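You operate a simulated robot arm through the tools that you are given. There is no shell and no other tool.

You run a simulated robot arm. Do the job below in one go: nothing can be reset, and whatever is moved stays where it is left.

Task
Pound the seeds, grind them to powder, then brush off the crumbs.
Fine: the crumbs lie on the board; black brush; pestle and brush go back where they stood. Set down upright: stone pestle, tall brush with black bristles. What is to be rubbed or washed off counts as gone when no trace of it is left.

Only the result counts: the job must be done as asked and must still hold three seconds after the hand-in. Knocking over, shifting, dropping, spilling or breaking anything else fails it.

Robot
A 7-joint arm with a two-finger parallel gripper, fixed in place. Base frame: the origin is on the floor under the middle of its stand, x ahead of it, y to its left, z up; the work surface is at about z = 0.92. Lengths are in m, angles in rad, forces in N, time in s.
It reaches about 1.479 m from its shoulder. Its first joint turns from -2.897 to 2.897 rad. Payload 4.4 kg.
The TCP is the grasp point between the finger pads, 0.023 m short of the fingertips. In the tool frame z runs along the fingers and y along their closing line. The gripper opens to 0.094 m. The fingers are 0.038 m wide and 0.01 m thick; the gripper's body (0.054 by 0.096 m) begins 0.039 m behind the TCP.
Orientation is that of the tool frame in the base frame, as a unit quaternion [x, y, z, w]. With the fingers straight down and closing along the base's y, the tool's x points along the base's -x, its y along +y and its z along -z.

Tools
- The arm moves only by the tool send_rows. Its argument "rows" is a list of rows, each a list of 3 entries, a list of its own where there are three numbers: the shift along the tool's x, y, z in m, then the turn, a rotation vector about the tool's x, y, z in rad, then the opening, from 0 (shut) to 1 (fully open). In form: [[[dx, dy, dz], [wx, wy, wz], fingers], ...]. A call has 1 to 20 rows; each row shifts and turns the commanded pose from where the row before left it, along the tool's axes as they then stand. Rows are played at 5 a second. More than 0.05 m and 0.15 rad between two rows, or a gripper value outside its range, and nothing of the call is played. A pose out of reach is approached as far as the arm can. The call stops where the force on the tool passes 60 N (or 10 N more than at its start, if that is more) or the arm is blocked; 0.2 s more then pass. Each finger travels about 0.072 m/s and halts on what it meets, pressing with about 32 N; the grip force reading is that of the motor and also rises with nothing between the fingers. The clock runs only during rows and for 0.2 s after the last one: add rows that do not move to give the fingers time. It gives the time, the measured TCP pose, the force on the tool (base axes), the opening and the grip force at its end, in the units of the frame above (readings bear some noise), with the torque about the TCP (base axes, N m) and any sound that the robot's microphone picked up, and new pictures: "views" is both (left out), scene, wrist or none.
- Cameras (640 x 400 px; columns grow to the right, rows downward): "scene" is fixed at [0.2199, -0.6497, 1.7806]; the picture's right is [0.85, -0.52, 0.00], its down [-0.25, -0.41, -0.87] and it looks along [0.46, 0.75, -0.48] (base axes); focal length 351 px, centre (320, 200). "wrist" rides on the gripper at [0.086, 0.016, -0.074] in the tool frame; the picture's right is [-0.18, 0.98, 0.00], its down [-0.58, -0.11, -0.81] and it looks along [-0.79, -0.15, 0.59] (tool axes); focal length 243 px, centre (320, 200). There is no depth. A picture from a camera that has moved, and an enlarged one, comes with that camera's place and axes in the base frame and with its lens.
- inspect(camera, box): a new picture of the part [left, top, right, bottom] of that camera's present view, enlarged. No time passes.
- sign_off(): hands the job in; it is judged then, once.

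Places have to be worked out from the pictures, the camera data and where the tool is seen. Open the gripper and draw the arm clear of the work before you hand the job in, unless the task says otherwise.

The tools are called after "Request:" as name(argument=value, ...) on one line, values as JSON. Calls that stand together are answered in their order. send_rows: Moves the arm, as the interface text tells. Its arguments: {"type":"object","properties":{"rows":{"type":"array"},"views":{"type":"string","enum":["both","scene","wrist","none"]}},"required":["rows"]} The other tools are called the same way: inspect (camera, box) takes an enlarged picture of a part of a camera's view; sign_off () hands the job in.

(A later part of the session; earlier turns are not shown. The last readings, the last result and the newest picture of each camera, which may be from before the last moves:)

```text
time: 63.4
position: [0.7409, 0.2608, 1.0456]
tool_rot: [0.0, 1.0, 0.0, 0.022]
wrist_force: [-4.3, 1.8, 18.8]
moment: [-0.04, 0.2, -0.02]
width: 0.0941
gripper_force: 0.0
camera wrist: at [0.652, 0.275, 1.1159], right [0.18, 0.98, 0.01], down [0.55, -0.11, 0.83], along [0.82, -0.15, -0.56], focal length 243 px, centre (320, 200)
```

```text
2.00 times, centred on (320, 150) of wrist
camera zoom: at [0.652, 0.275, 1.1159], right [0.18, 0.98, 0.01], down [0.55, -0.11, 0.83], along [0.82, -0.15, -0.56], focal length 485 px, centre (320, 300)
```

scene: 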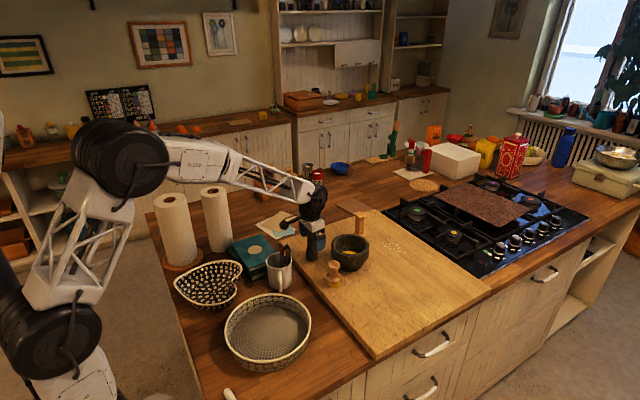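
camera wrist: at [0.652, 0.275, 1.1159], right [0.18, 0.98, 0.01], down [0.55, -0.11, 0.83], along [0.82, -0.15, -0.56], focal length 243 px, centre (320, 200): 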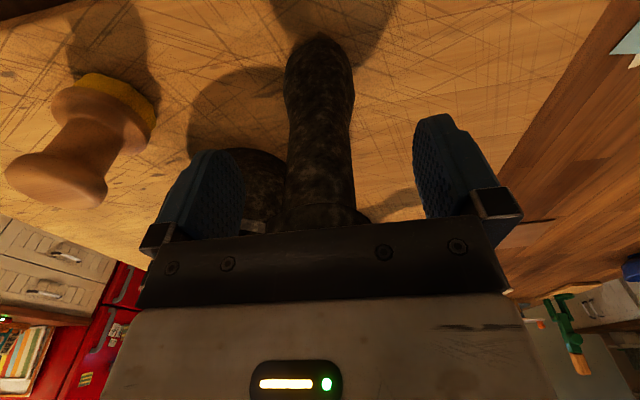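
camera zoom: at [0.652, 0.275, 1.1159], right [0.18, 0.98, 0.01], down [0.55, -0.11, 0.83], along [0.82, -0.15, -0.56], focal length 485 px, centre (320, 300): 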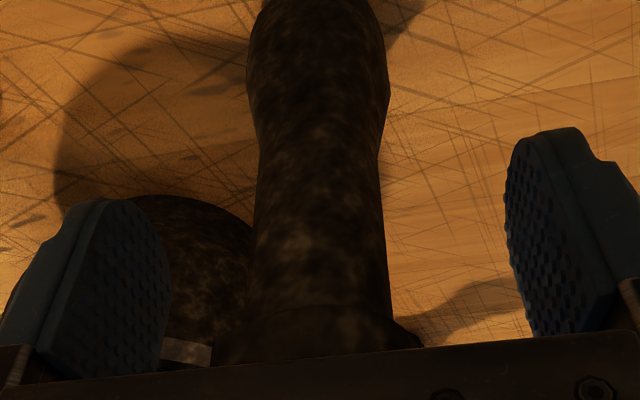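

The fingers are open and the pestle stands, with only the palm resting lightly on its top (19 N). I'll raise the gripper straight up and re-level it.

Request:
send_rows(rows=[[[0, 0, -0.003], [0, 0, 0], 1], [[0, 0, -0.01], [0, 0, 0], 1], [[0, 0, -0.03], [0, 0, 0], 1], [[0, 0, -0.04], [0, 0, 0], 1], [[0, 0, -0.04], [0, 0.043, 0], 1], [[0, 0, 0], [0, 0, 0], 1], [[0, 0, 0], [0, 0, 0], 1]], views="both")

Request:
inspect(camera="scene", box=[270, 190, 430, 290])

Request:
inspect(camera="scene", box=[290, 215, 340, 265])

```text
time: 65.0
position: [0.7387, 0.2585, 1.1678]
tool_rot: [0.001, 1.0, 0.0, 0.0]
wrist_force: [0.3, 0.5, -0.9]
moment: [0.01, -0.02, 0.01]
width: 0.0937
gripper_force: 0.2
camera wrist: at [0.6517, 0.2732, 1.2409], right [0.18, 0.98, 0.0], down [0.58, -0.11, 0.81], along [0.79, -0.15, -0.59], focal length 243 px, centre (320, 200)
```

scene: 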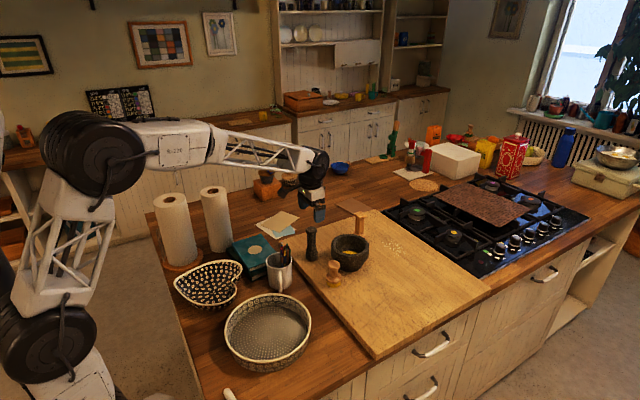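
wrist: 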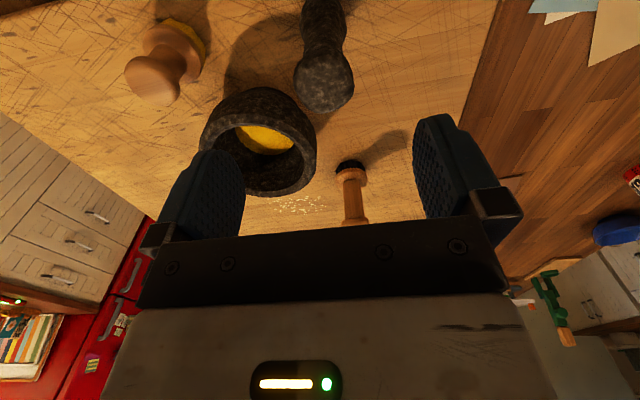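

```text
4.00 times, centred on (350, 240) of scene
camera zoom: at [0.2199, -0.6497, 1.7806], right [0.85, -0.52, 0.0], down [-0.25, -0.41, -0.87], along [0.46, 0.75, -0.48], focal length 1405 px, centre (200, 40)
```

zoom: 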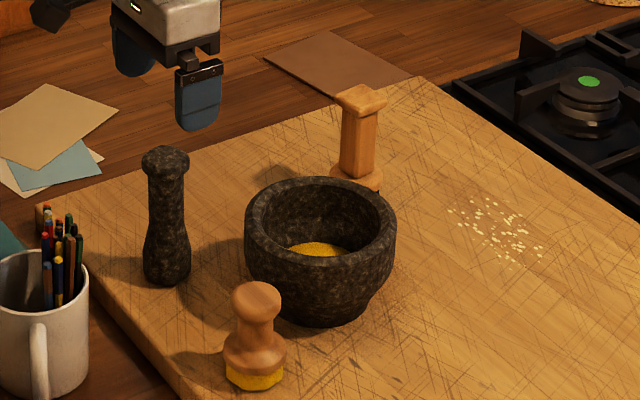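

```text
8.00 times, centred on (315, 240) of scene
camera zoom: at [0.2199, -0.6497, 1.7806], right [0.85, -0.52, 0.0], down [-0.25, -0.41, -0.87], along [0.46, 0.75, -0.48], focal length 2811 px, centre (360, -120)
```

zoom: 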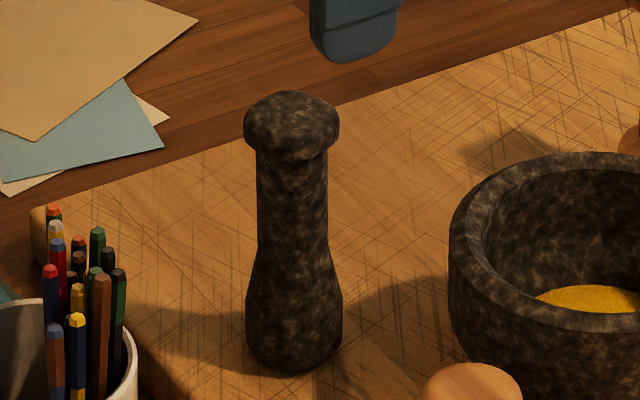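

The pestle stands upright on its original spot, and the mortar hasn't moved. Next I'll move towards the black-bristled brush and look at it from closer.

Request:
send_rows(rows=[[[-0.02, 0.002, -0.01], [0, 0, 0], 1], [[-0.03, 0.002, -0.01], [0, 0, 0], 1], [[-0.03, 0.002, -0.01], [0, 0, 0], 1], [[-0.03, 0.002, 0], [0, 0, 0], 1], [[-0.02, 0.002, 0], [0, 0, 0], 1], [[0, 0, 0], [0, 0, 0], 1], [[0, 0, 0], [0, 0, 0], 1]], views="both")

Request:
inspect(camera="wrist", box=[240, 50, 400, 150])

Request:
inspect(camera="scene", box=[335, 195, 395, 245])

```text
time: 66.6
position: [0.8653, 0.2675, 1.1977]
tool_rot: [-0.001, 1.0, 0.0, 0.001]
wrist_force: [0.0, 0.4, 0.1]
moment: [-0.02, 0.0, -0.02]
width: 0.094
gripper_force: 0.0
camera wrist: at [0.7797, 0.2835, 1.2721], right [0.18, 0.98, 0.0], down [0.58, -0.11, 0.81], along [0.79, -0.15, -0.59], focal length 243 px, centre (320, 200)
```

scene: 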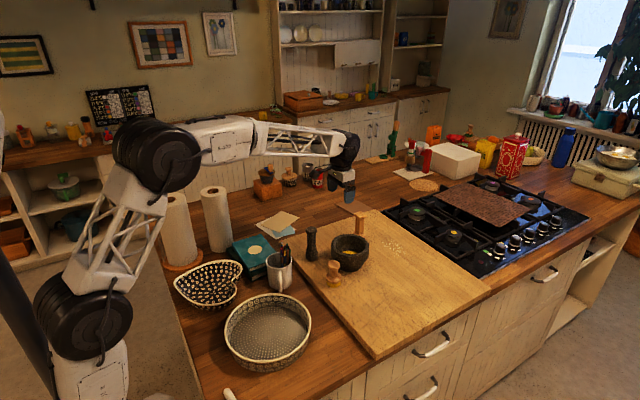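
wrist: 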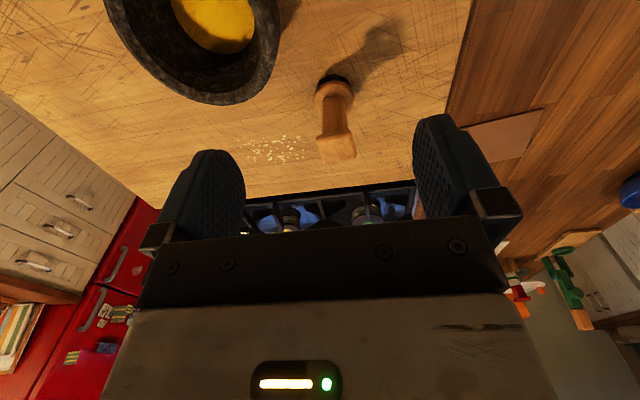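

```text
4.00 times, centred on (320, 100) of wrist
camera zoom: at [0.7797, 0.2835, 1.2721], right [0.18, 0.98, 0.0], down [0.58, -0.11, 0.81], along [0.79, -0.15, -0.59], focal length 970 px, centre (320, 600)
```

zoom: 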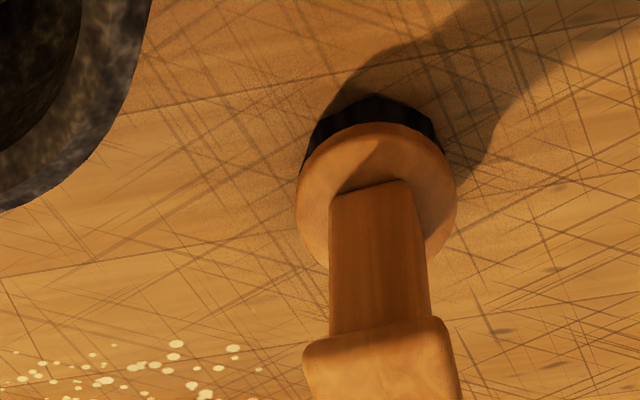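

```text
8.00 times, centred on (365, 220) of scene
camera zoom: at [0.2199, -0.6497, 1.7806], right [0.85, -0.52, 0.0], down [-0.25, -0.41, -0.87], along [0.46, 0.75, -0.48], focal length 2811 px, centre (-40, 40)
```

zoom: 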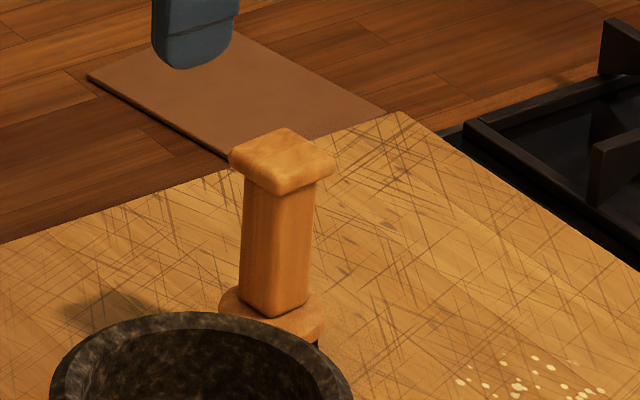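

The brush plate is centred near (0.966, 0.268), with its top at about z=1.07 and a yaw of roughly 3°. I'll move above it and turn the gripper to match.

Request:
send_rows(rows=[[[-0.02, 0, 0.015], [0, 0, -0.01], 1], [[-0.03, 0, 0.02], [0, 0, -0.01], 1], [[-0.03, 0, 0.02], [0, 0, -0.01], 1], [[-0.0207, 0, 0.015], [0, 0, -0.01], 1], [[0, 0, 0], [0, 0, -0.01], 1], [[0, 0, 0], [0, 0, 0], 1], [[0, 0, 0], [0, 0, 0], 1]], views="both")

Request:
inspect(camera="wrist", box=[160, 0, 480, 200])

Request:
inspect(camera="scene", box=[320, 160, 420, 260])

```text
time: 68.2
position: [0.9666, 0.2708, 1.1293]
tool_rot: [-0.024, 1.0, 0.0, 0.0]
wrist_force: [0.0, 1.1, 0.5]
moment: [-0.01, -0.02, 0.02]
width: 0.0939
gripper_force: 0.0
camera wrist: at [0.8806, 0.2814, 1.2031], right [0.14, 0.99, 0.0], down [0.59, -0.08, 0.81], along [0.8, -0.11, -0.59], focal length 243 px, centre (320, 200)
```

scene: 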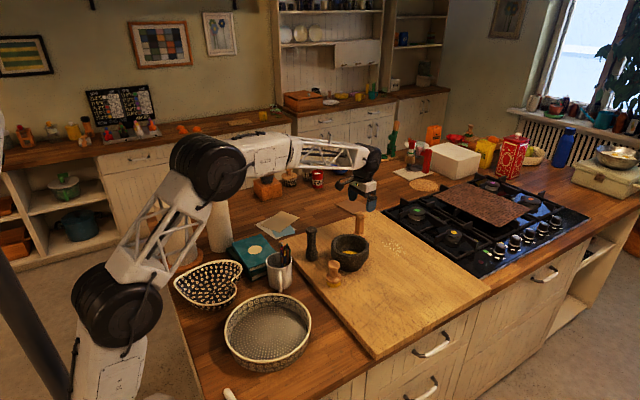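
wrist: 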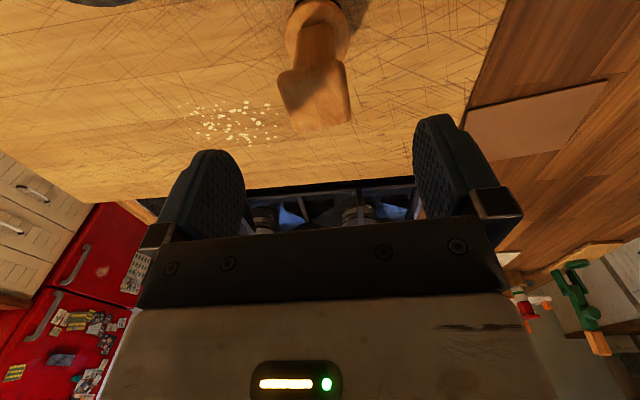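

```text
2.00 times, centred on (320, 100) of wrist
camera zoom: at [0.8806, 0.2814, 1.2031], right [0.14, 0.99, 0.0], down [0.59, -0.08, 0.81], along [0.8, -0.11, -0.59], focal length 485 px, centre (320, 400)
```

zoom: 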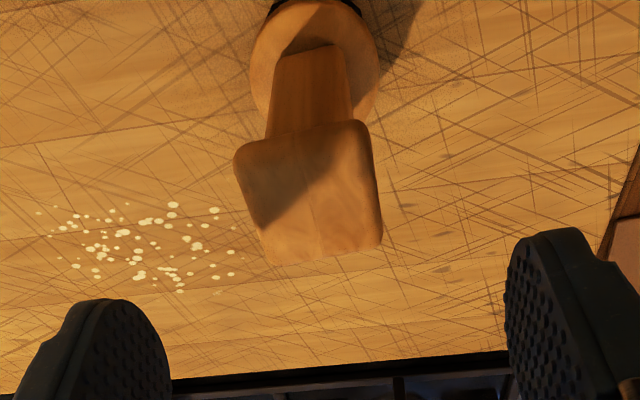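

```text
4.00 times, centred on (370, 210) of scene
camera zoom: at [0.2199, -0.6497, 1.7806], right [0.85, -0.52, 0.0], down [-0.25, -0.41, -0.87], along [0.46, 0.75, -0.48], focal length 1405 px, centre (120, 160)
```

zoom: 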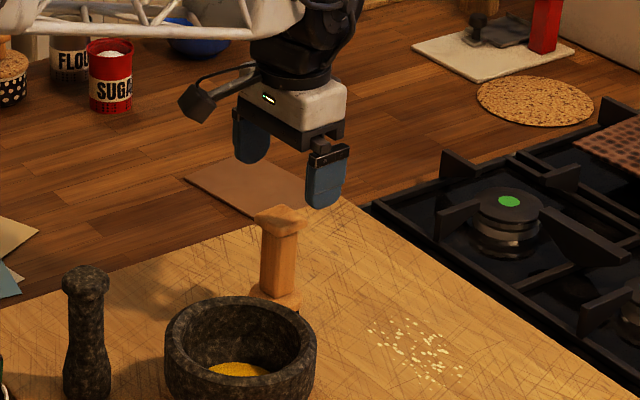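

I'll correct the position by a couple of mm, add the remaining yaw of about 2.3°, and lower partway.

Request:
send_rows(rows=[[[0.002, -0.0028, 0.01], [0, 0, -0.02], 1], [[0, 0, 0.02], [0, 0, -0.02], 1], [[0, 0, 0.01], [0, 0, 0], 1], [[0, 0, 0], [0, 0, 0], 1], [[0, 0, 0], [0, 0, 0], 1]], views="both")

Request:
inspect(camera="wrist", box=[160, 0, 480, 200])

```text
time: 69.4
position: [0.965, 0.2671, 1.0892]
tool_rot: [-0.044, 0.999, 0.0, 0.0]
wrist_force: [0.9, 0.9, -0.3]
moment: [-0.02, 0.02, -0.03]
width: 0.0941
gripper_force: 0.0
camera wrist: at [0.8769, 0.2752, 1.1634], right [0.1, 1.0, 0.0], down [0.59, -0.06, 0.81], along [0.8, -0.08, -0.59], focal length 243 px, centre (320, 200)
```

scene: 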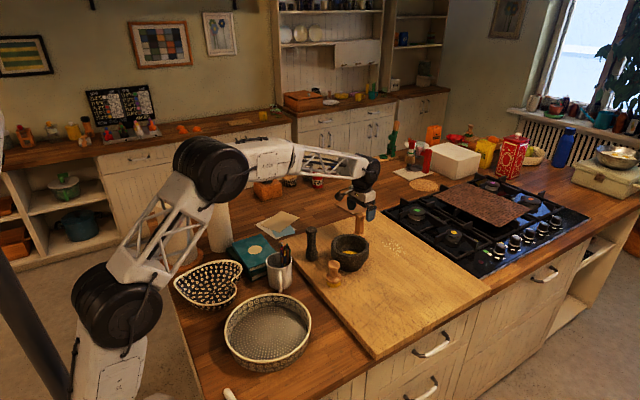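
wrist: 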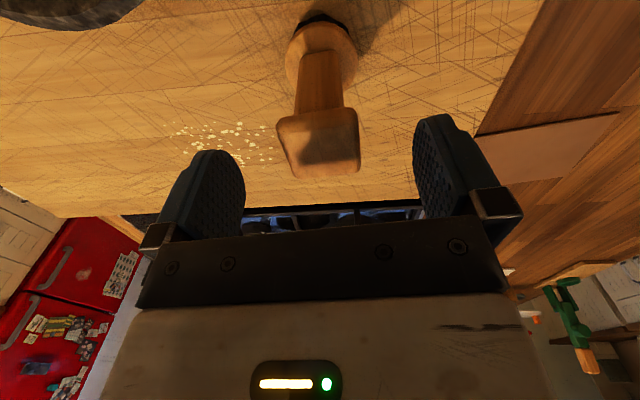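

```text
2.00 times, centred on (320, 100) of wrist
camera zoom: at [0.8769, 0.2752, 1.1634], right [0.1, 1.0, 0.0], down [0.59, -0.06, 0.81], along [0.8, -0.08, -0.59], focal length 485 px, centre (320, 400)
```

zoom: 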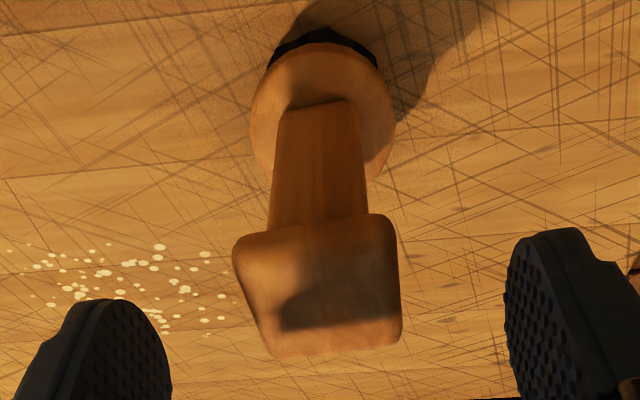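

The gripper is aligned and centred on the plate to within about 2 mm. I'll lower to TCP z≈1.042 and take a reading before closing.

Request:
send_rows(rows=[[[0.001, 0, 0.02], [0, 0, 0], 1], [[0, 0, 0.017], [0, 0, 0], 1], [[0, 0, 0.01], [0, 0, 0], 1], [[0, 0, 0], [0, 0, 0], 1], [[0, 0, 0], [0, 0, 0], 1]], views="wrist")

Request:
inspect(camera="wrist", box=[160, 50, 480, 250])

Request:
inspect(camera="scene", box=[320, 180, 400, 260])

```text
time: 70.6
position: [0.9642, 0.2674, 1.0423]
tool_rot: [-0.045, 0.999, 0.0, 0.0]
wrist_force: [1.2, 0.2, 1.1]
moment: [0.0, 0.02, -0.01]
width: 0.0941
gripper_force: 0.1
camera wrist: at [0.877, 0.2743, 1.116], right [0.1, 1.0, 0.0], down [0.59, -0.06, 0.81], along [0.8, -0.08, -0.59], focal length 243 px, centre (320, 200)
```

wrist: 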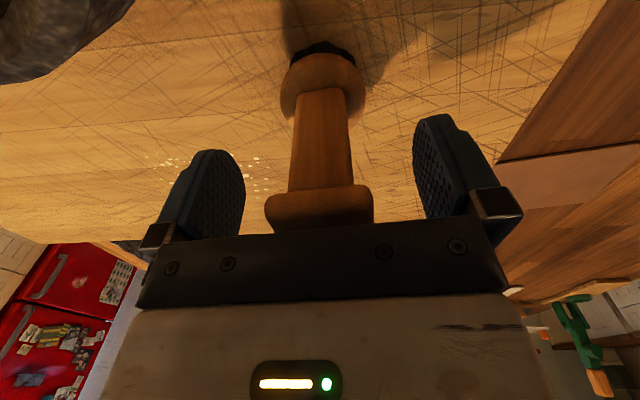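

```text
2.00 times, centred on (320, 150) of wrist
camera zoom: at [0.877, 0.2743, 1.116], right [0.1, 1.0, 0.0], down [0.59, -0.06, 0.81], along [0.8, -0.08, -0.59], focal length 485 px, centre (320, 300)
```

zoom: 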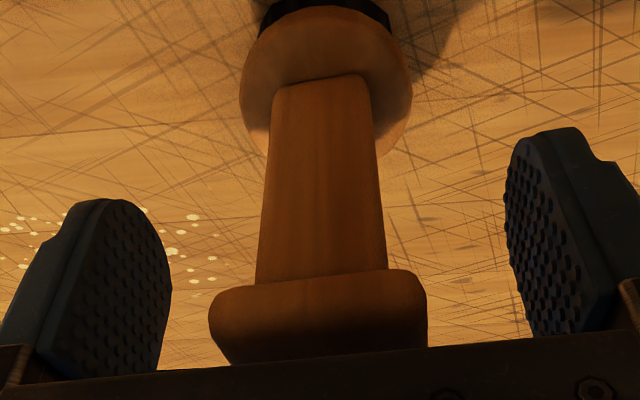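

```text
5.00 times, centred on (360, 220) of scene
camera zoom: at [0.2199, -0.6497, 1.7806], right [0.85, -0.52, 0.0], down [-0.25, -0.41, -0.87], along [0.46, 0.75, -0.48], focal length 1757 px, centre (120, 100)
```

zoom: 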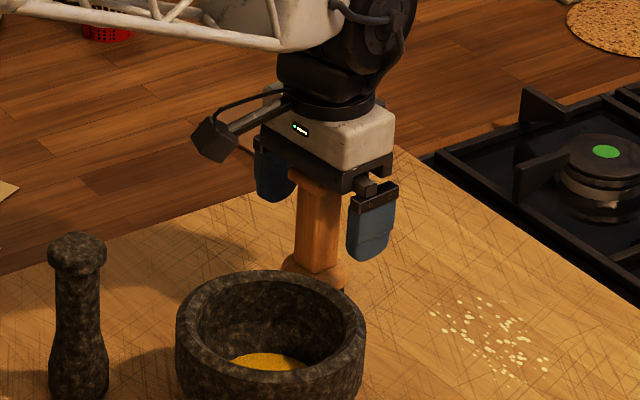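

The plate sits centred between the pads. I'll close the gripper.

Request:
send_rows(rows=[[[0, 0, 0], [0, 0, 0], 0.6], [[0, 0, 0], [0, 0, 0], 0.4], [[0, 0, 0], [0, 0, 0], 0.2], [[0, 0, 0], [0, 0, 0], 0], [[0, 0, 0], [0, 0, 0], 0], [[0, 0, 0], [0, 0, 0], 0]], views="wrist")

```text
time: 72.0
position: [0.965, 0.2665, 1.0422]
tool_rot: [-0.044, 0.999, -0.001, 0.0]
wrist_force: [0.7, 0.7, 0.3]
moment: [0.04, 0.02, -0.04]
width: 0.0392
gripper_force: 31.9
camera wrist: at [0.877, 0.2744, 1.116], right [0.1, 1.0, 0.0], down [0.59, -0.06, 0.81], along [0.8, -0.08, -0.59], focal length 243 px, centre (320, 200)
```

wrist: 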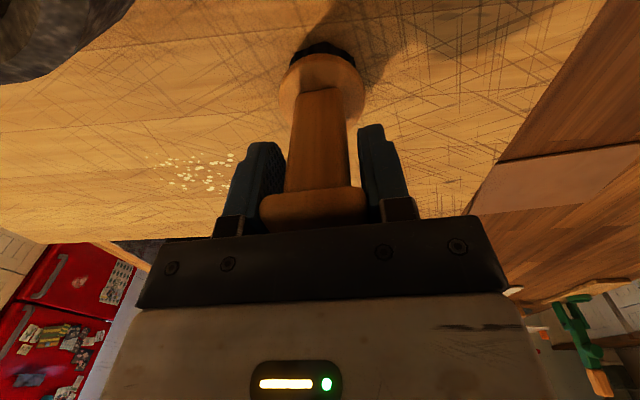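

The brush is gripped (width 0.039) with the TCP at (0.965, 0.2665, 1.0422), which is its return pose. I'll lift it 3 cm and check.

Request:
send_rows(rows=[[[0, 0, -0.01], [0, 0, 0], 0], [[0, 0, -0.01], [0, 0, 0], 0], [[0, 0, -0.01], [0, 0, 0], 0], [[0, 0, 0], [0, 0, 0], 0], [[0, 0, 0], [0, 0, 0], 0]], views="both")

Request:
inspect(camera="scene", box=[320, 180, 420, 260])

```text
time: 73.2
position: [0.9641, 0.2676, 1.0717]
tool_rot: [-0.046, 0.999, 0.0, 0.0]
wrist_force: [0.4, 0.6, -0.5]
moment: [-0.04, 0.02, -0.01]
width: 0.0392
gripper_force: 31.5
camera wrist: at [0.877, 0.2749, 1.1451], right [0.1, 1.0, 0.0], down [0.59, -0.06, 0.81], along [0.8, -0.08, -0.59], focal length 243 px, centre (320, 200)
```

scene: 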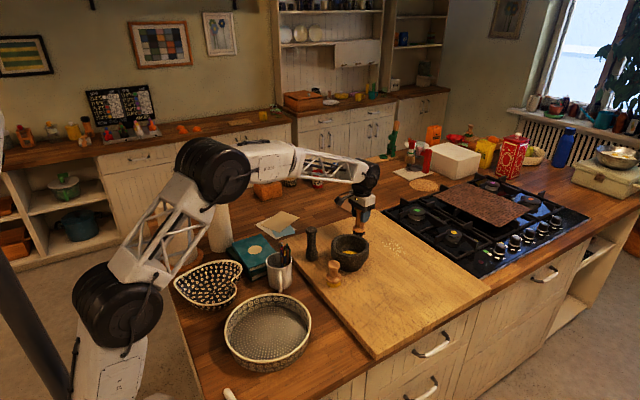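
wrist: 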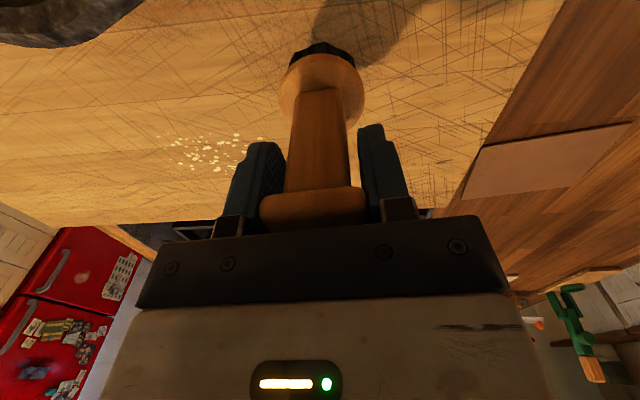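

```text
5.00 times, centred on (370, 220) of scene
camera zoom: at [0.2199, -0.6497, 1.7806], right [0.85, -0.52, 0.0], down [-0.25, -0.41, -0.87], along [0.46, 0.75, -0.48], focal length 1757 px, centre (70, 100)
```

zoom: 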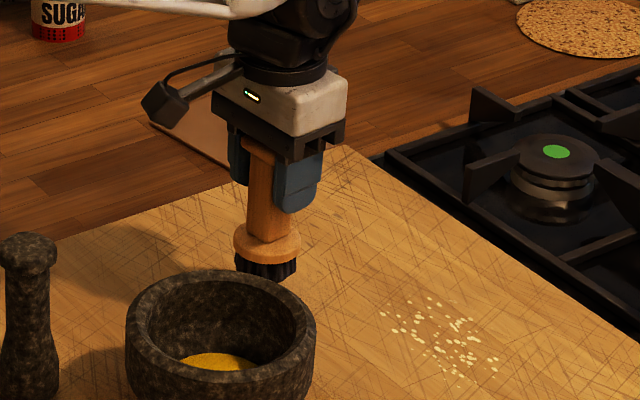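

The brush hangs straight in the gripper. I'll move it to the near corner of the crumb patch at about (1.03, 0.235), keeping it raised, then lower it towards the board.

Request:
send_rows(rows=[[[-0.016, -0.0096, 0], [0, 0, 0], 0], [[-0.016, -0.0096, 0], [0, 0, 0], 0], [[-0.016, -0.0096, 0], [0, 0, 0], 0], [[-0.0148, -0.0096, 0], [0, 0, 0], 0], [[0, 0, 0.01], [0, 0, 0], 0], [[0, 0, 0.01], [0, 0, 0], 0], [[0, 0, 0.005], [0, 0, 0], 0], [[0, 0, 0], [0, 0, 0], 0]], views="both")

Request:
inspect(camera="scene", box=[340, 180, 440, 260])

```text
time: 75.0
position: [1.0286, 0.2361, 1.0452]
tool_rot: [-0.044, 0.999, 0.0, 0.001]
wrist_force: [0.8, 0.2, -0.4]
moment: [0.03, 0.04, 0.02]
width: 0.039
gripper_force: 32.6
camera wrist: at [0.9418, 0.2423, 1.1199], right [0.1, 1.0, 0.0], down [0.59, -0.06, 0.81], along [0.8, -0.08, -0.59], focal length 243 px, centre (320, 200)
```

scene: 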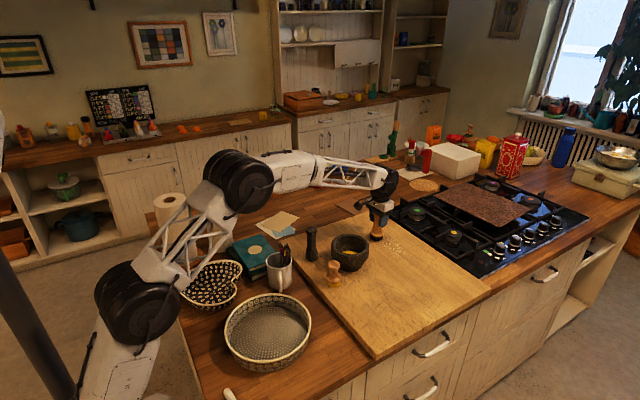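
wrist: 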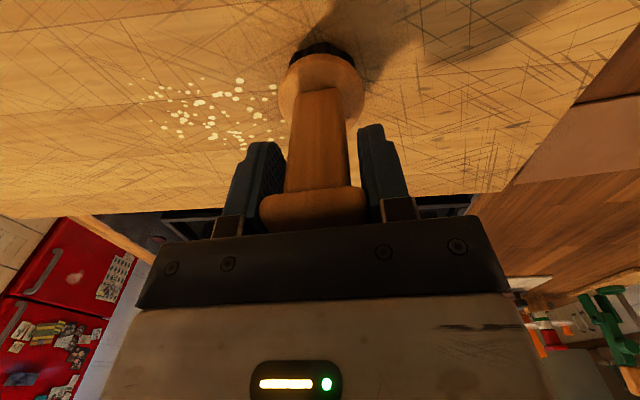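

```text
5.00 times, centred on (390, 220) of scene
camera zoom: at [0.2199, -0.6497, 1.7806], right [0.85, -0.52, 0.0], down [-0.25, -0.41, -0.87], along [0.46, 0.75, -0.48], focal length 1757 px, centre (-30, 100)
```

zoom: 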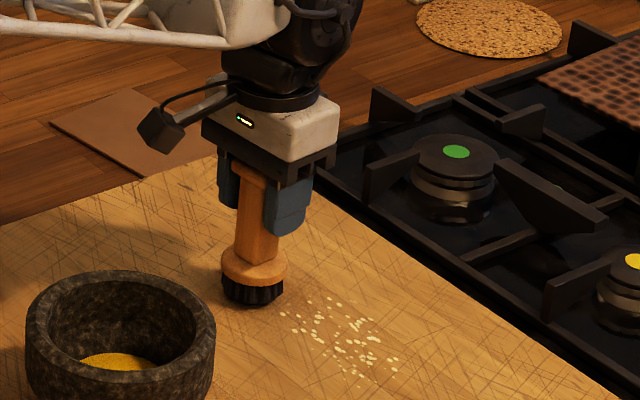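

The bristles hover about 3 mm above the board beside the crumbs. I'll lower gently to light contact.

Request:
send_rows(rows=[[[0, 0, 0.002], [0, 0, 0], 0], [[0, 0, 0.001], [0, 0, 0], 0], [[0, 0, 0], [0, 0, 0], 0]], views="none")

```text
time: 75.8
position: [1.0296, 0.2337, 1.0424]
tool_rot: [-0.044, 0.999, 0.0, 0.0]
wrist_force: [-0.3, -0.5, 0.0]
moment: [0.0, 0.0, 0.02]
width: 0.0388
gripper_force: 32.2
```

At the nominal contact height, with practically zero force. I'll lower another millimetre and sweep along -y through the first strip at x≈1.03.

Request:
send_rows(rows=[[[0, 0, 0.001], [0, 0, 0], 0], [[0.0009, -0.00996, 0], [0, 0, 0], 0], [[0.0009, -0.00996, 0], [0, 0, 0], 0], [[0.0009, -0.00996, 0], [0, 0, 0], 0], [[0.0009, -0.00996, 0], [0, 0, 0], 0], [[0.0009, -0.00996, 0], [0, 0, 0], 0], [[0.0009, -0.00996, 0], [0, 0, 0], 0], [[0, 0, 0], [0, 0, 0], 0]], views="both")

Request:
inspect(camera="scene", box=[340, 180, 440, 260])

```text
time: 77.6
position: [1.0285, 0.174, 1.0417]
tool_rot: [-0.043, 0.999, 0.0, 0.001]
wrist_force: [0.0, -0.2, -0.5]
moment: [0.01, -0.01, -0.02]
width: 0.039
gripper_force: 32.2
camera wrist: at [0.9409, 0.1815, 1.1163], right [0.1, 1.0, 0.0], down [0.59, -0.06, 0.81], along [0.8, -0.08, -0.59], focal length 243 px, centre (320, 200)
```

scene: 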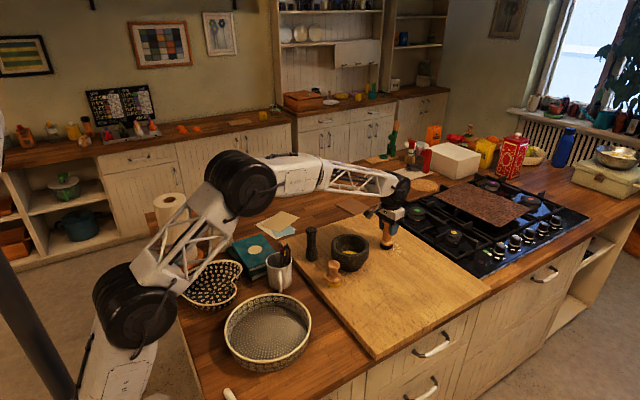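
wrist: 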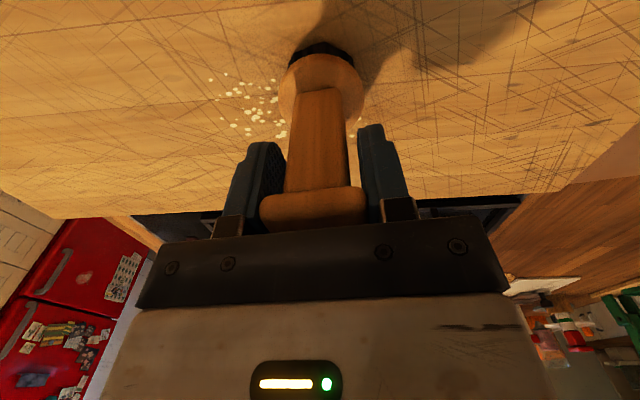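

```text
5.00 times, centred on (390, 220) of scene
camera zoom: at [0.2199, -0.6497, 1.7806], right [0.85, -0.52, 0.0], down [-0.25, -0.41, -0.87], along [0.46, 0.75, -0.48], focal length 1757 px, centre (-30, 100)
```

zoom: 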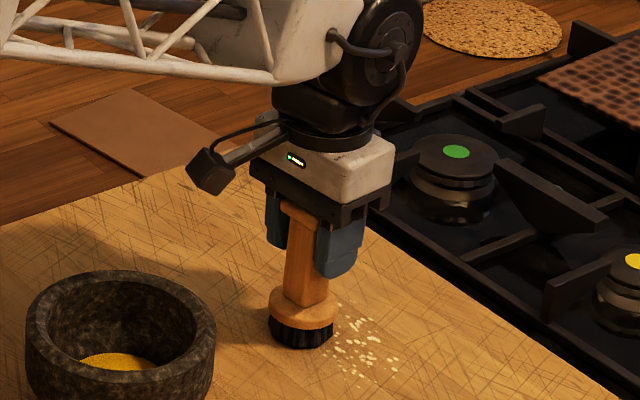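

Contact force is still about zero. I'll lower slightly until the bristles really press, then continue the sweep.

Request:
send_rows(rows=[[[0, 0, 0.0015], [0, 0, 0], 0], [[0, 0, 0], [0, 0, 0], 0]], views="none")

```text
time: 78.2
position: [1.0282, 0.1748, 1.0408]
tool_rot: [-0.045, 0.999, 0.0, 0.001]
wrist_force: [-1.8, 0.1, 10.0]
moment: [-0.19, 0.27, -0.06]
width: 0.0388
gripper_force: 32.0
```

Contact now presses with about 10 N. I'll continue the sweep along -y past the end of the patch.

Request:
send_rows(rows=[[[0.0009, -0.00996, 0], [0, 0, 0], 0], [[0.0009, -0.00996, 0], [0, 0, 0], 0], [[0.0009, -0.00996, 0], [0, 0, 0], 0], [[0.0009, -0.00996, 0], [0, 0, 0], 0], [[0.0009, -0.00996, 0], [0, 0, 0], 0], [[0.0009, -0.00996, 0], [0, 0, 0], 0], [[0.0009, -0.00996, 0], [0, 0, 0], 0], [[0.0009, -0.00996, 0], [0, 0, 0], 0], [[0.0009, -0.00996, 0], [0, 0, 0], 0], [[0.0009, -0.00996, 0], [0, 0, 0], 0], [[0, 0, 0], [0, 0, 0], 0]], views="both")

Request:
inspect(camera="scene", box=[340, 200, 440, 280])

```text
time: 80.6
position: [1.0309, 0.0731, 1.0406]
tool_rot: [-0.044, 0.999, 0.0, 0.0]
wrist_force: [-0.2, 6.3, 17.2]
moment: [0.32, 0.0, 0.0]
width: 0.0394
gripper_force: 32.7
camera wrist: at [0.943, 0.0807, 1.1155], right [0.1, 1.0, 0.0], down [0.59, -0.06, 0.81], along [0.8, -0.08, -0.59], focal length 243 px, centre (320, 200)
```

scene: 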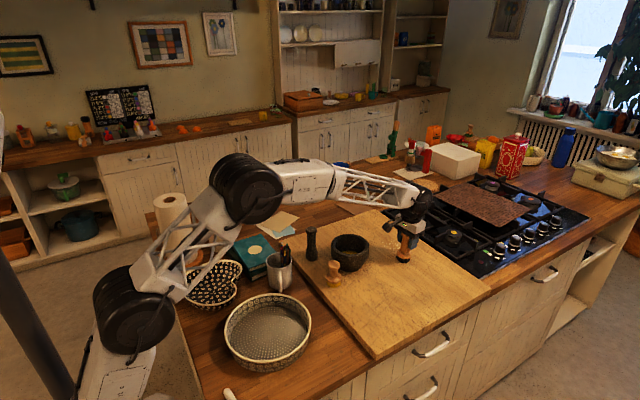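
wrist: 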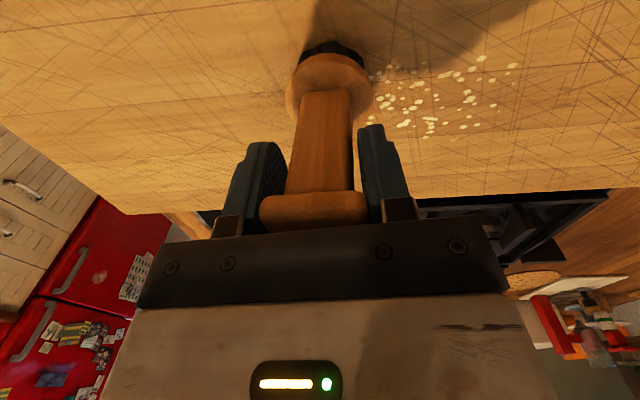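

```text
5.00 times, centred on (390, 240) of scene
camera zoom: at [0.2199, -0.6497, 1.7806], right [0.85, -0.52, 0.0], down [-0.25, -0.41, -0.87], along [0.46, 0.75, -0.48], focal length 1757 px, centre (-30, 0)
```

zoom: 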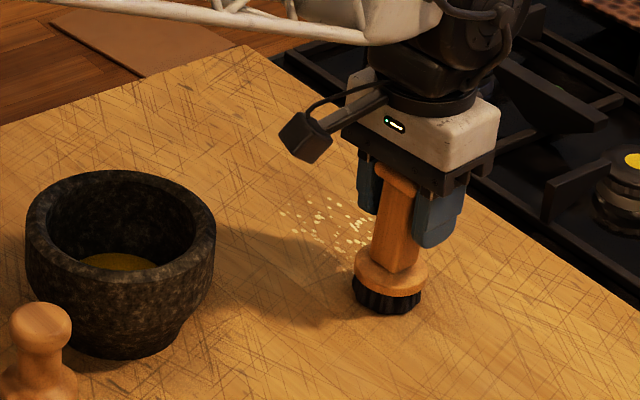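

Crumbs are still visible, perhaps fainter where the brush pressed. I'll look closely.

Request:
inspect(camera="wrist", box=[340, 30, 540, 155])

Request:
inspect(camera="scene", box=[385, 230, 425, 255])

```text
3.20 times, centred on (440, 92) of wrist
camera zoom: at [0.943, 0.0807, 1.1155], right [0.1, 1.0, 0.0], down [0.59, -0.06, 0.81], along [0.8, -0.08, -0.59], focal length 776 px, centre (-64, 544)
```

zoom: 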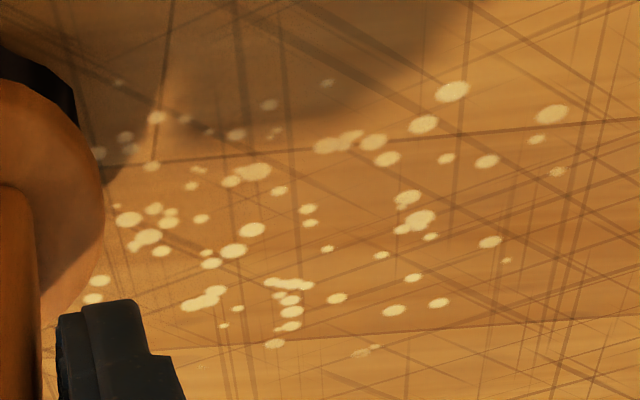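

```text
16.00 times, centred on (405, 242) of scene
camera zoom: at [0.2199, -0.6497, 1.7806], right [0.85, -0.52, 0.0], down [-0.25, -0.41, -0.87], along [0.46, 0.75, -0.48], focal length 5622 px, centre (-1040, -480)
```

zoom: 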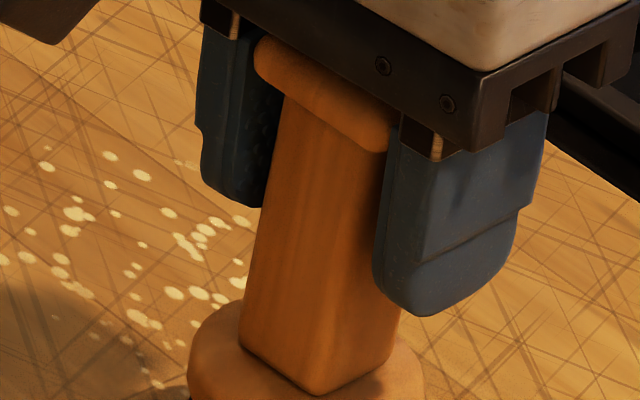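

The crumbs look like a layer that fades with rubbing, so several passes with contact are needed. I'll sweep back along +y at x≈1.055.

Request:
send_rows(rows=[[[-0.012, -0.0011, 0], [0, 0, 0], 0], [[-0.012, -0.0011, 0], [0, 0, 0], 0], [[-0.00135, 0.01494, 0], [0, 0, 0], 0], [[-0.00135, 0.01494, 0], [0, 0, 0], 0], [[-0.00135, 0.01494, 0], [0, 0, 0], 0], [[-0.00135, 0.01494, 0], [0, 0, 0], 0], [[-0.00135, 0.01494, 0], [0, 0, 0], 0], [[-0.00135, 0.01494, 0], [0, 0, 0], 0], [[-0.00135, 0.01494, 0], [0, 0, 0], 0], [[-0.00135, 0.01494, 0], [0, 0, 0], 0], [[-0.00135, 0.01494, 0], [0, 0, 0], 0], [[-0.00135, 0.01494, 0], [0, 0, 0], 0], [[0, 0, 0], [0, 0, 0], 0]], views="both")

Request:
inspect(camera="scene", box=[360, 210, 440, 270])

Request:
inspect(camera="wrist", box=[100, 30, 300, 155])

```text
time: 83.4
position: [1.0558, 0.2222, 1.0392]
tool_rot: [-0.045, 0.999, 0.0, 0.0]
wrist_force: [0.9, -1.8, 5.4]
moment: [-0.15, -0.13, -0.04]
width: 0.0391
gripper_force: 31.6
camera wrist: at [0.9684, 0.2299, 1.1133], right [0.1, 1.0, 0.0], down [0.59, -0.06, 0.81], along [0.8, -0.08, -0.59], focal length 243 px, centre (320, 200)
```

scene: 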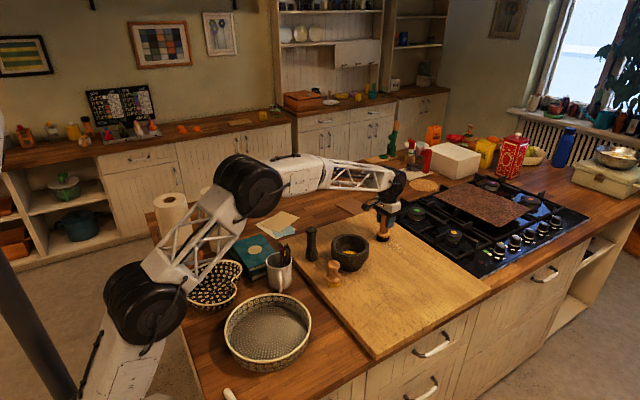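
wrist: 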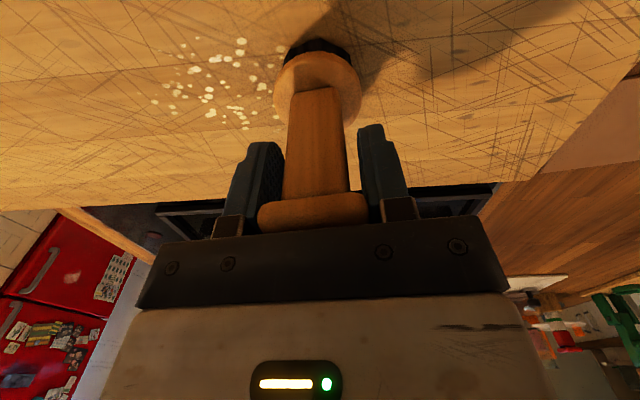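

```text
6.67 times, centred on (400, 240) of scene
camera zoom: at [0.2199, -0.6497, 1.7806], right [0.85, -0.52, 0.0], down [-0.25, -0.41, -0.87], along [0.46, 0.75, -0.48], focal length 2342 px, centre (-213, -67)
```

zoom: 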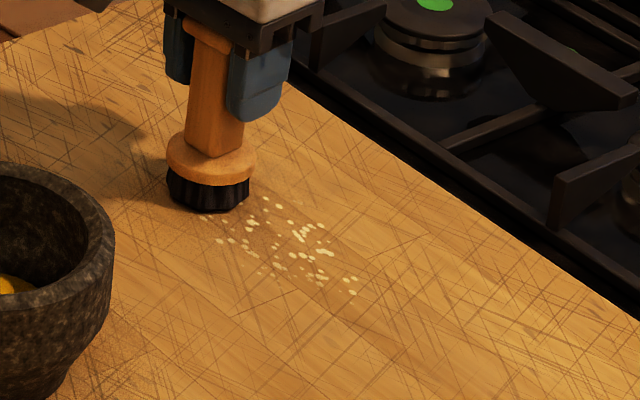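

```text
3.20 times, centred on (200, 92) of wrist
camera zoom: at [0.9684, 0.2299, 1.1133], right [0.1, 1.0, 0.0], down [0.59, -0.06, 0.81], along [0.8, -0.08, -0.59], focal length 776 px, centre (704, 544)
```

zoom: 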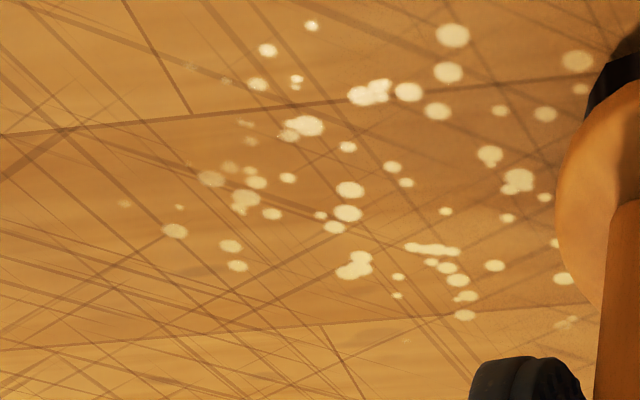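

Crumbs at the far -y end have faded or gone, so rubbing with contact works. I'll press 1 mm deeper and sweep back along -y on the same line.

Request:
send_rows(rows=[[[0, 0, 0.001], [0, 0, 0], 0], [[0.00135, -0.01494, 0], [0, 0, 0], 0], [[0.00135, -0.01494, 0], [0, 0, 0], 0], [[0.00135, -0.01494, 0], [0, 0, 0], 0], [[0.00135, -0.01494, 0], [0, 0, 0], 0], [[0.00135, -0.01494, 0], [0, 0, 0], 0], [[0.00135, -0.01494, 0], [0, 0, 0], 0], [[0.00135, -0.01494, 0], [0, 0, 0], 0], [[0.00135, -0.01494, 0], [0, 0, 0], 0], [[0.00135, -0.01494, 0], [0, 0, 0], 0], [[0, 0, 0], [0, 0, 0], 0]], views="both")

Request:
inspect(camera="scene", box=[360, 210, 440, 270])

Request:
inspect(camera="wrist", box=[340, 30, 540, 155])

```text
time: 85.8
position: [1.0533, 0.0884, 1.0392]
tool_rot: [-0.045, 0.999, 0.0, 0.0]
wrist_force: [0.0, 1.3, 2.1]
moment: [0.09, -0.04, 0.02]
width: 0.0389
gripper_force: 31.7
camera wrist: at [0.9656, 0.0965, 1.113], right [0.1, 1.0, 0.0], down [0.59, -0.06, 0.81], along [0.8, -0.08, -0.59], focal length 243 px, centre (320, 200)
```

scene: 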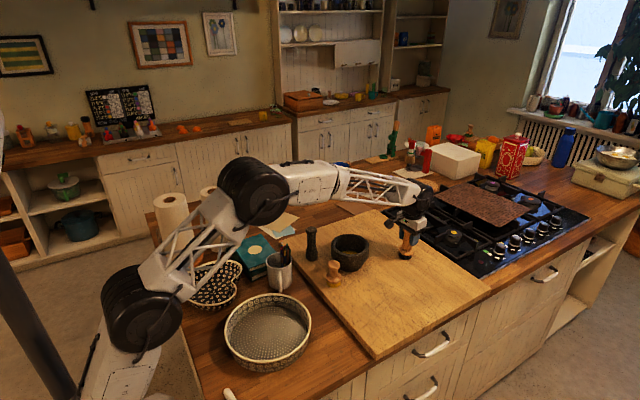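
wrist: 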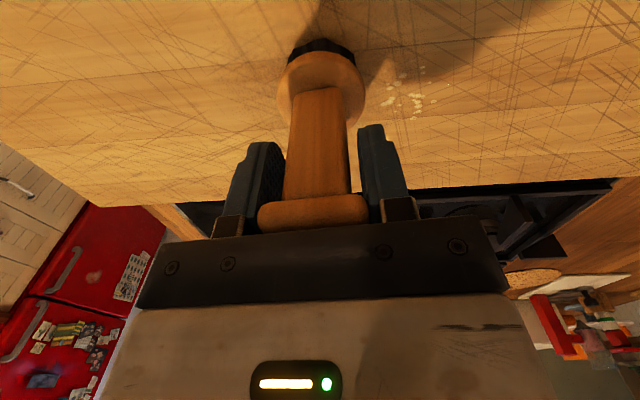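

```text
6.67 times, centred on (400, 240) of scene
camera zoom: at [0.2199, -0.6497, 1.7806], right [0.85, -0.52, 0.0], down [-0.25, -0.41, -0.87], along [0.46, 0.75, -0.48], focal length 2342 px, centre (-213, -67)
```

zoom: 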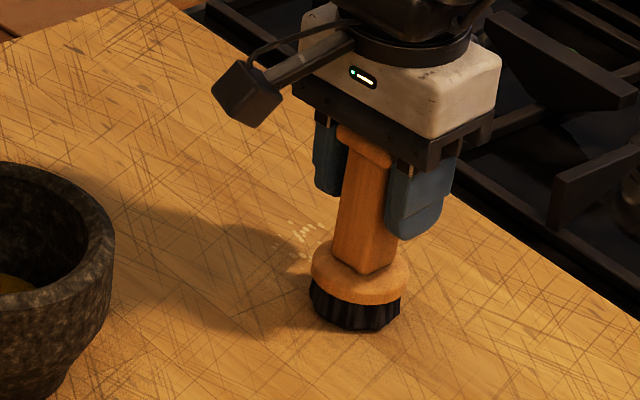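

```text
3.20 times, centred on (440, 92) of wrist
camera zoom: at [0.9656, 0.0965, 1.113], right [0.1, 1.0, 0.0], down [0.59, -0.06, 0.81], along [0.8, -0.08, -0.59], focal length 776 px, centre (-64, 544)
```

zoom: 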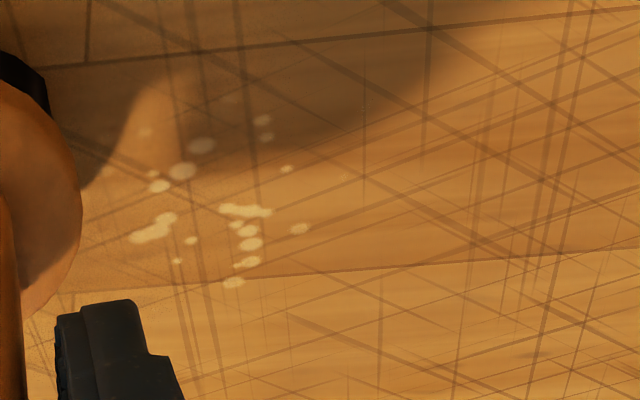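

Most crumbs are gone; the rest are around x≈1.05–1.09 and y≈0.12–0.17. I'll shift to x≈1.075, press slightly more and sweep +y.

Request:
send_rows(rows=[[[-0.011, -0.001, 0.0005], [0, 0, 0], 0], [[-0.011, -0.001, 0.0005], [0, 0, 0], 0], [[-0.00108, 0.01195, 0], [0, 0, 0], 0], [[-0.00108, 0.01195, 0], [0, 0, 0], 0], [[-0.00108, 0.01195, 0], [0, 0, 0], 0], [[-0.00108, 0.01195, 0], [0, 0, 0], 0], [[-0.00108, 0.01195, 0], [0, 0, 0], 0], [[-0.00108, 0.01195, 0], [0, 0, 0], 0], [[-0.00108, 0.01195, 0], [0, 0, 0], 0], [[-0.00108, 0.01195, 0], [0, 0, 0], 0], [[-0.00108, 0.01195, 0], [0, 0, 0], 0], [[-0.00108, 0.01195, 0], [0, 0, 0], 0], [[0, 0, 0], [0, 0, 0], 0]], views="both")

Request:
inspect(camera="scene", box=[360, 210, 440, 270])

Request:
inspect(camera="wrist", box=[100, 10, 300, 155])

```text
time: 88.6
position: [1.0755, 0.2111, 1.0392]
tool_rot: [-0.044, 0.999, -0.001, 0.0]
wrist_force: [1.0, -0.4, -0.1]
moment: [-0.01, 0.03, -0.01]
width: 0.039
gripper_force: 31.8
camera wrist: at [0.9882, 0.2186, 1.1127], right [0.1, 1.0, 0.0], down [0.59, -0.06, 0.81], along [0.8, -0.08, -0.59], focal length 243 px, centre (320, 200)
```

scene: 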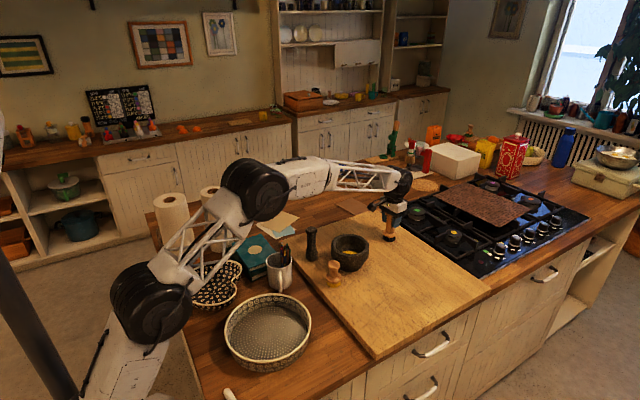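
wrist: 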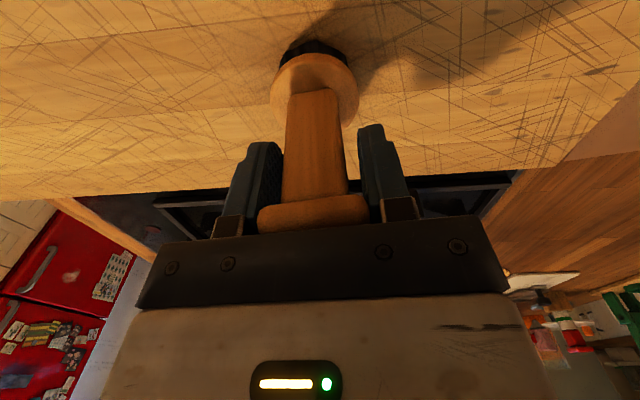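

```text
6.67 times, centred on (400, 240) of scene
camera zoom: at [0.2199, -0.6497, 1.7806], right [0.85, -0.52, 0.0], down [-0.25, -0.41, -0.87], along [0.46, 0.75, -0.48], focal length 2342 px, centre (-213, -67)
```

zoom: 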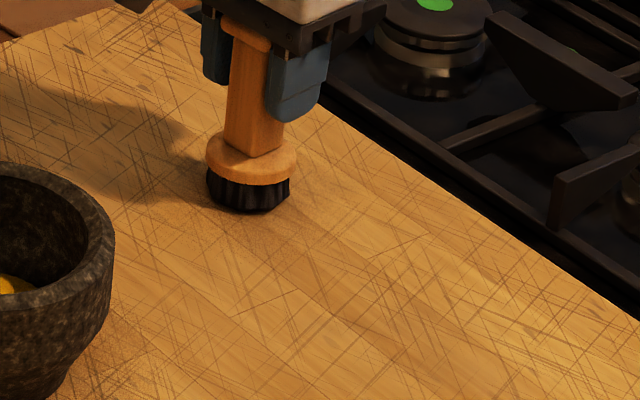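

```text
2.76 times, centred on (200, 82) of wrist
camera zoom: at [0.9882, 0.2186, 1.1127], right [0.1, 1.0, 0.0], down [0.59, -0.06, 0.81], along [0.8, -0.08, -0.59], focal length 669 px, centre (651, 524)
```

zoom: 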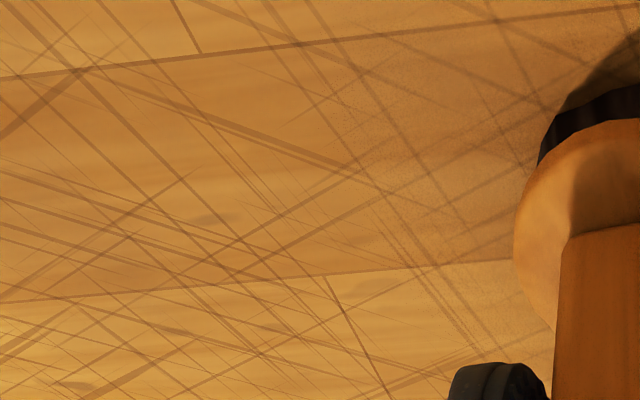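

The patch looks clear. To be safe against faint leftovers, I'll make one more light-contact loop: -y at x≈1.09, then +y at x≈1.05.

Request:
send_rows(rows=[[[-0.0144, -0.0013, 0.001], [0, 0, 0], 0], [[0.00135, -0.01494, 0.0005], [0, 0, 0], 0], [[0.00135, -0.01494, 0], [0, 0, 0], 0], [[0.00135, -0.01494, 0], [0, 0, 0], 0], [[0.00135, -0.01494, 0], [0, 0, 0], 0], [[0.00135, -0.01494, 0], [0, 0, 0], 0], [[0.00135, -0.01494, 0], [0, 0, 0], 0], [[0.00135, -0.01494, 0], [0, 0, 0], 0], [[0.00135, -0.01494, 0], [0, 0, 0], 0], [[0.0199, 0.0018, 0], [0, 0, 0], 0], [[0.0199, 0.0018, 0], [0, 0, 0], 0], [[-0.00135, 0.01494, 0], [0, 0, 0], 0], [[-0.00135, 0.01494, 0], [0, 0, 0], 0], [[-0.00135, 0.01494, 0], [0, 0, 0], 0], [[-0.00135, 0.01494, 0], [0, 0, 0], 0], [[-0.00135, 0.01494, 0], [0, 0, 0], 0], [[-0.00135, 0.01494, 0], [0, 0, 0], 0], [[-0.00135, 0.01494, 0], [0, 0, 0], 0], [[-0.00135, 0.01494, 0], [0, 0, 0], 0], [[0, 0, 0], [0, 0, 0], 0]], views="both")

```text
time: 92.8
position: [1.0488, 0.211, 1.0376]
tool_rot: [-0.044, 0.999, -0.001, 0.001]
wrist_force: [0.7, -4.0, 13.6]
moment: [-0.12, -0.24, -0.04]
width: 0.0391
gripper_force: 32.7
camera wrist: at [0.9624, 0.2188, 1.1112], right [0.1, 1.0, 0.0], down [0.59, -0.06, 0.81], along [0.8, -0.08, -0.59], focal length 243 px, centre (320, 200)
```

scene: 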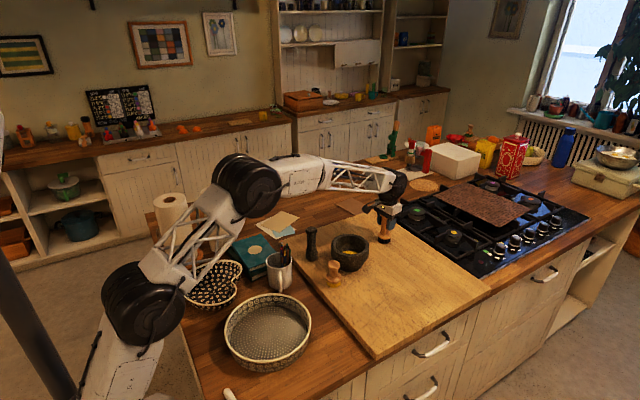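
wrist: 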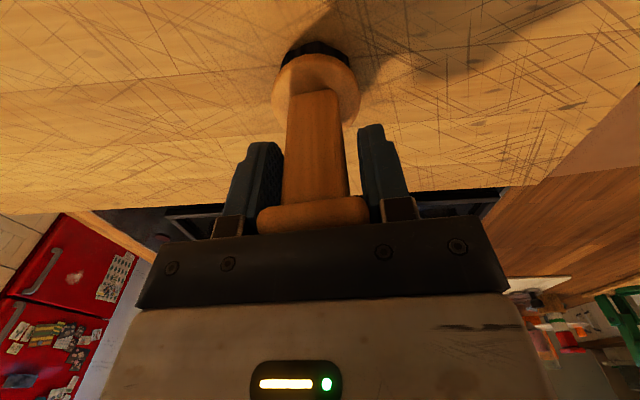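

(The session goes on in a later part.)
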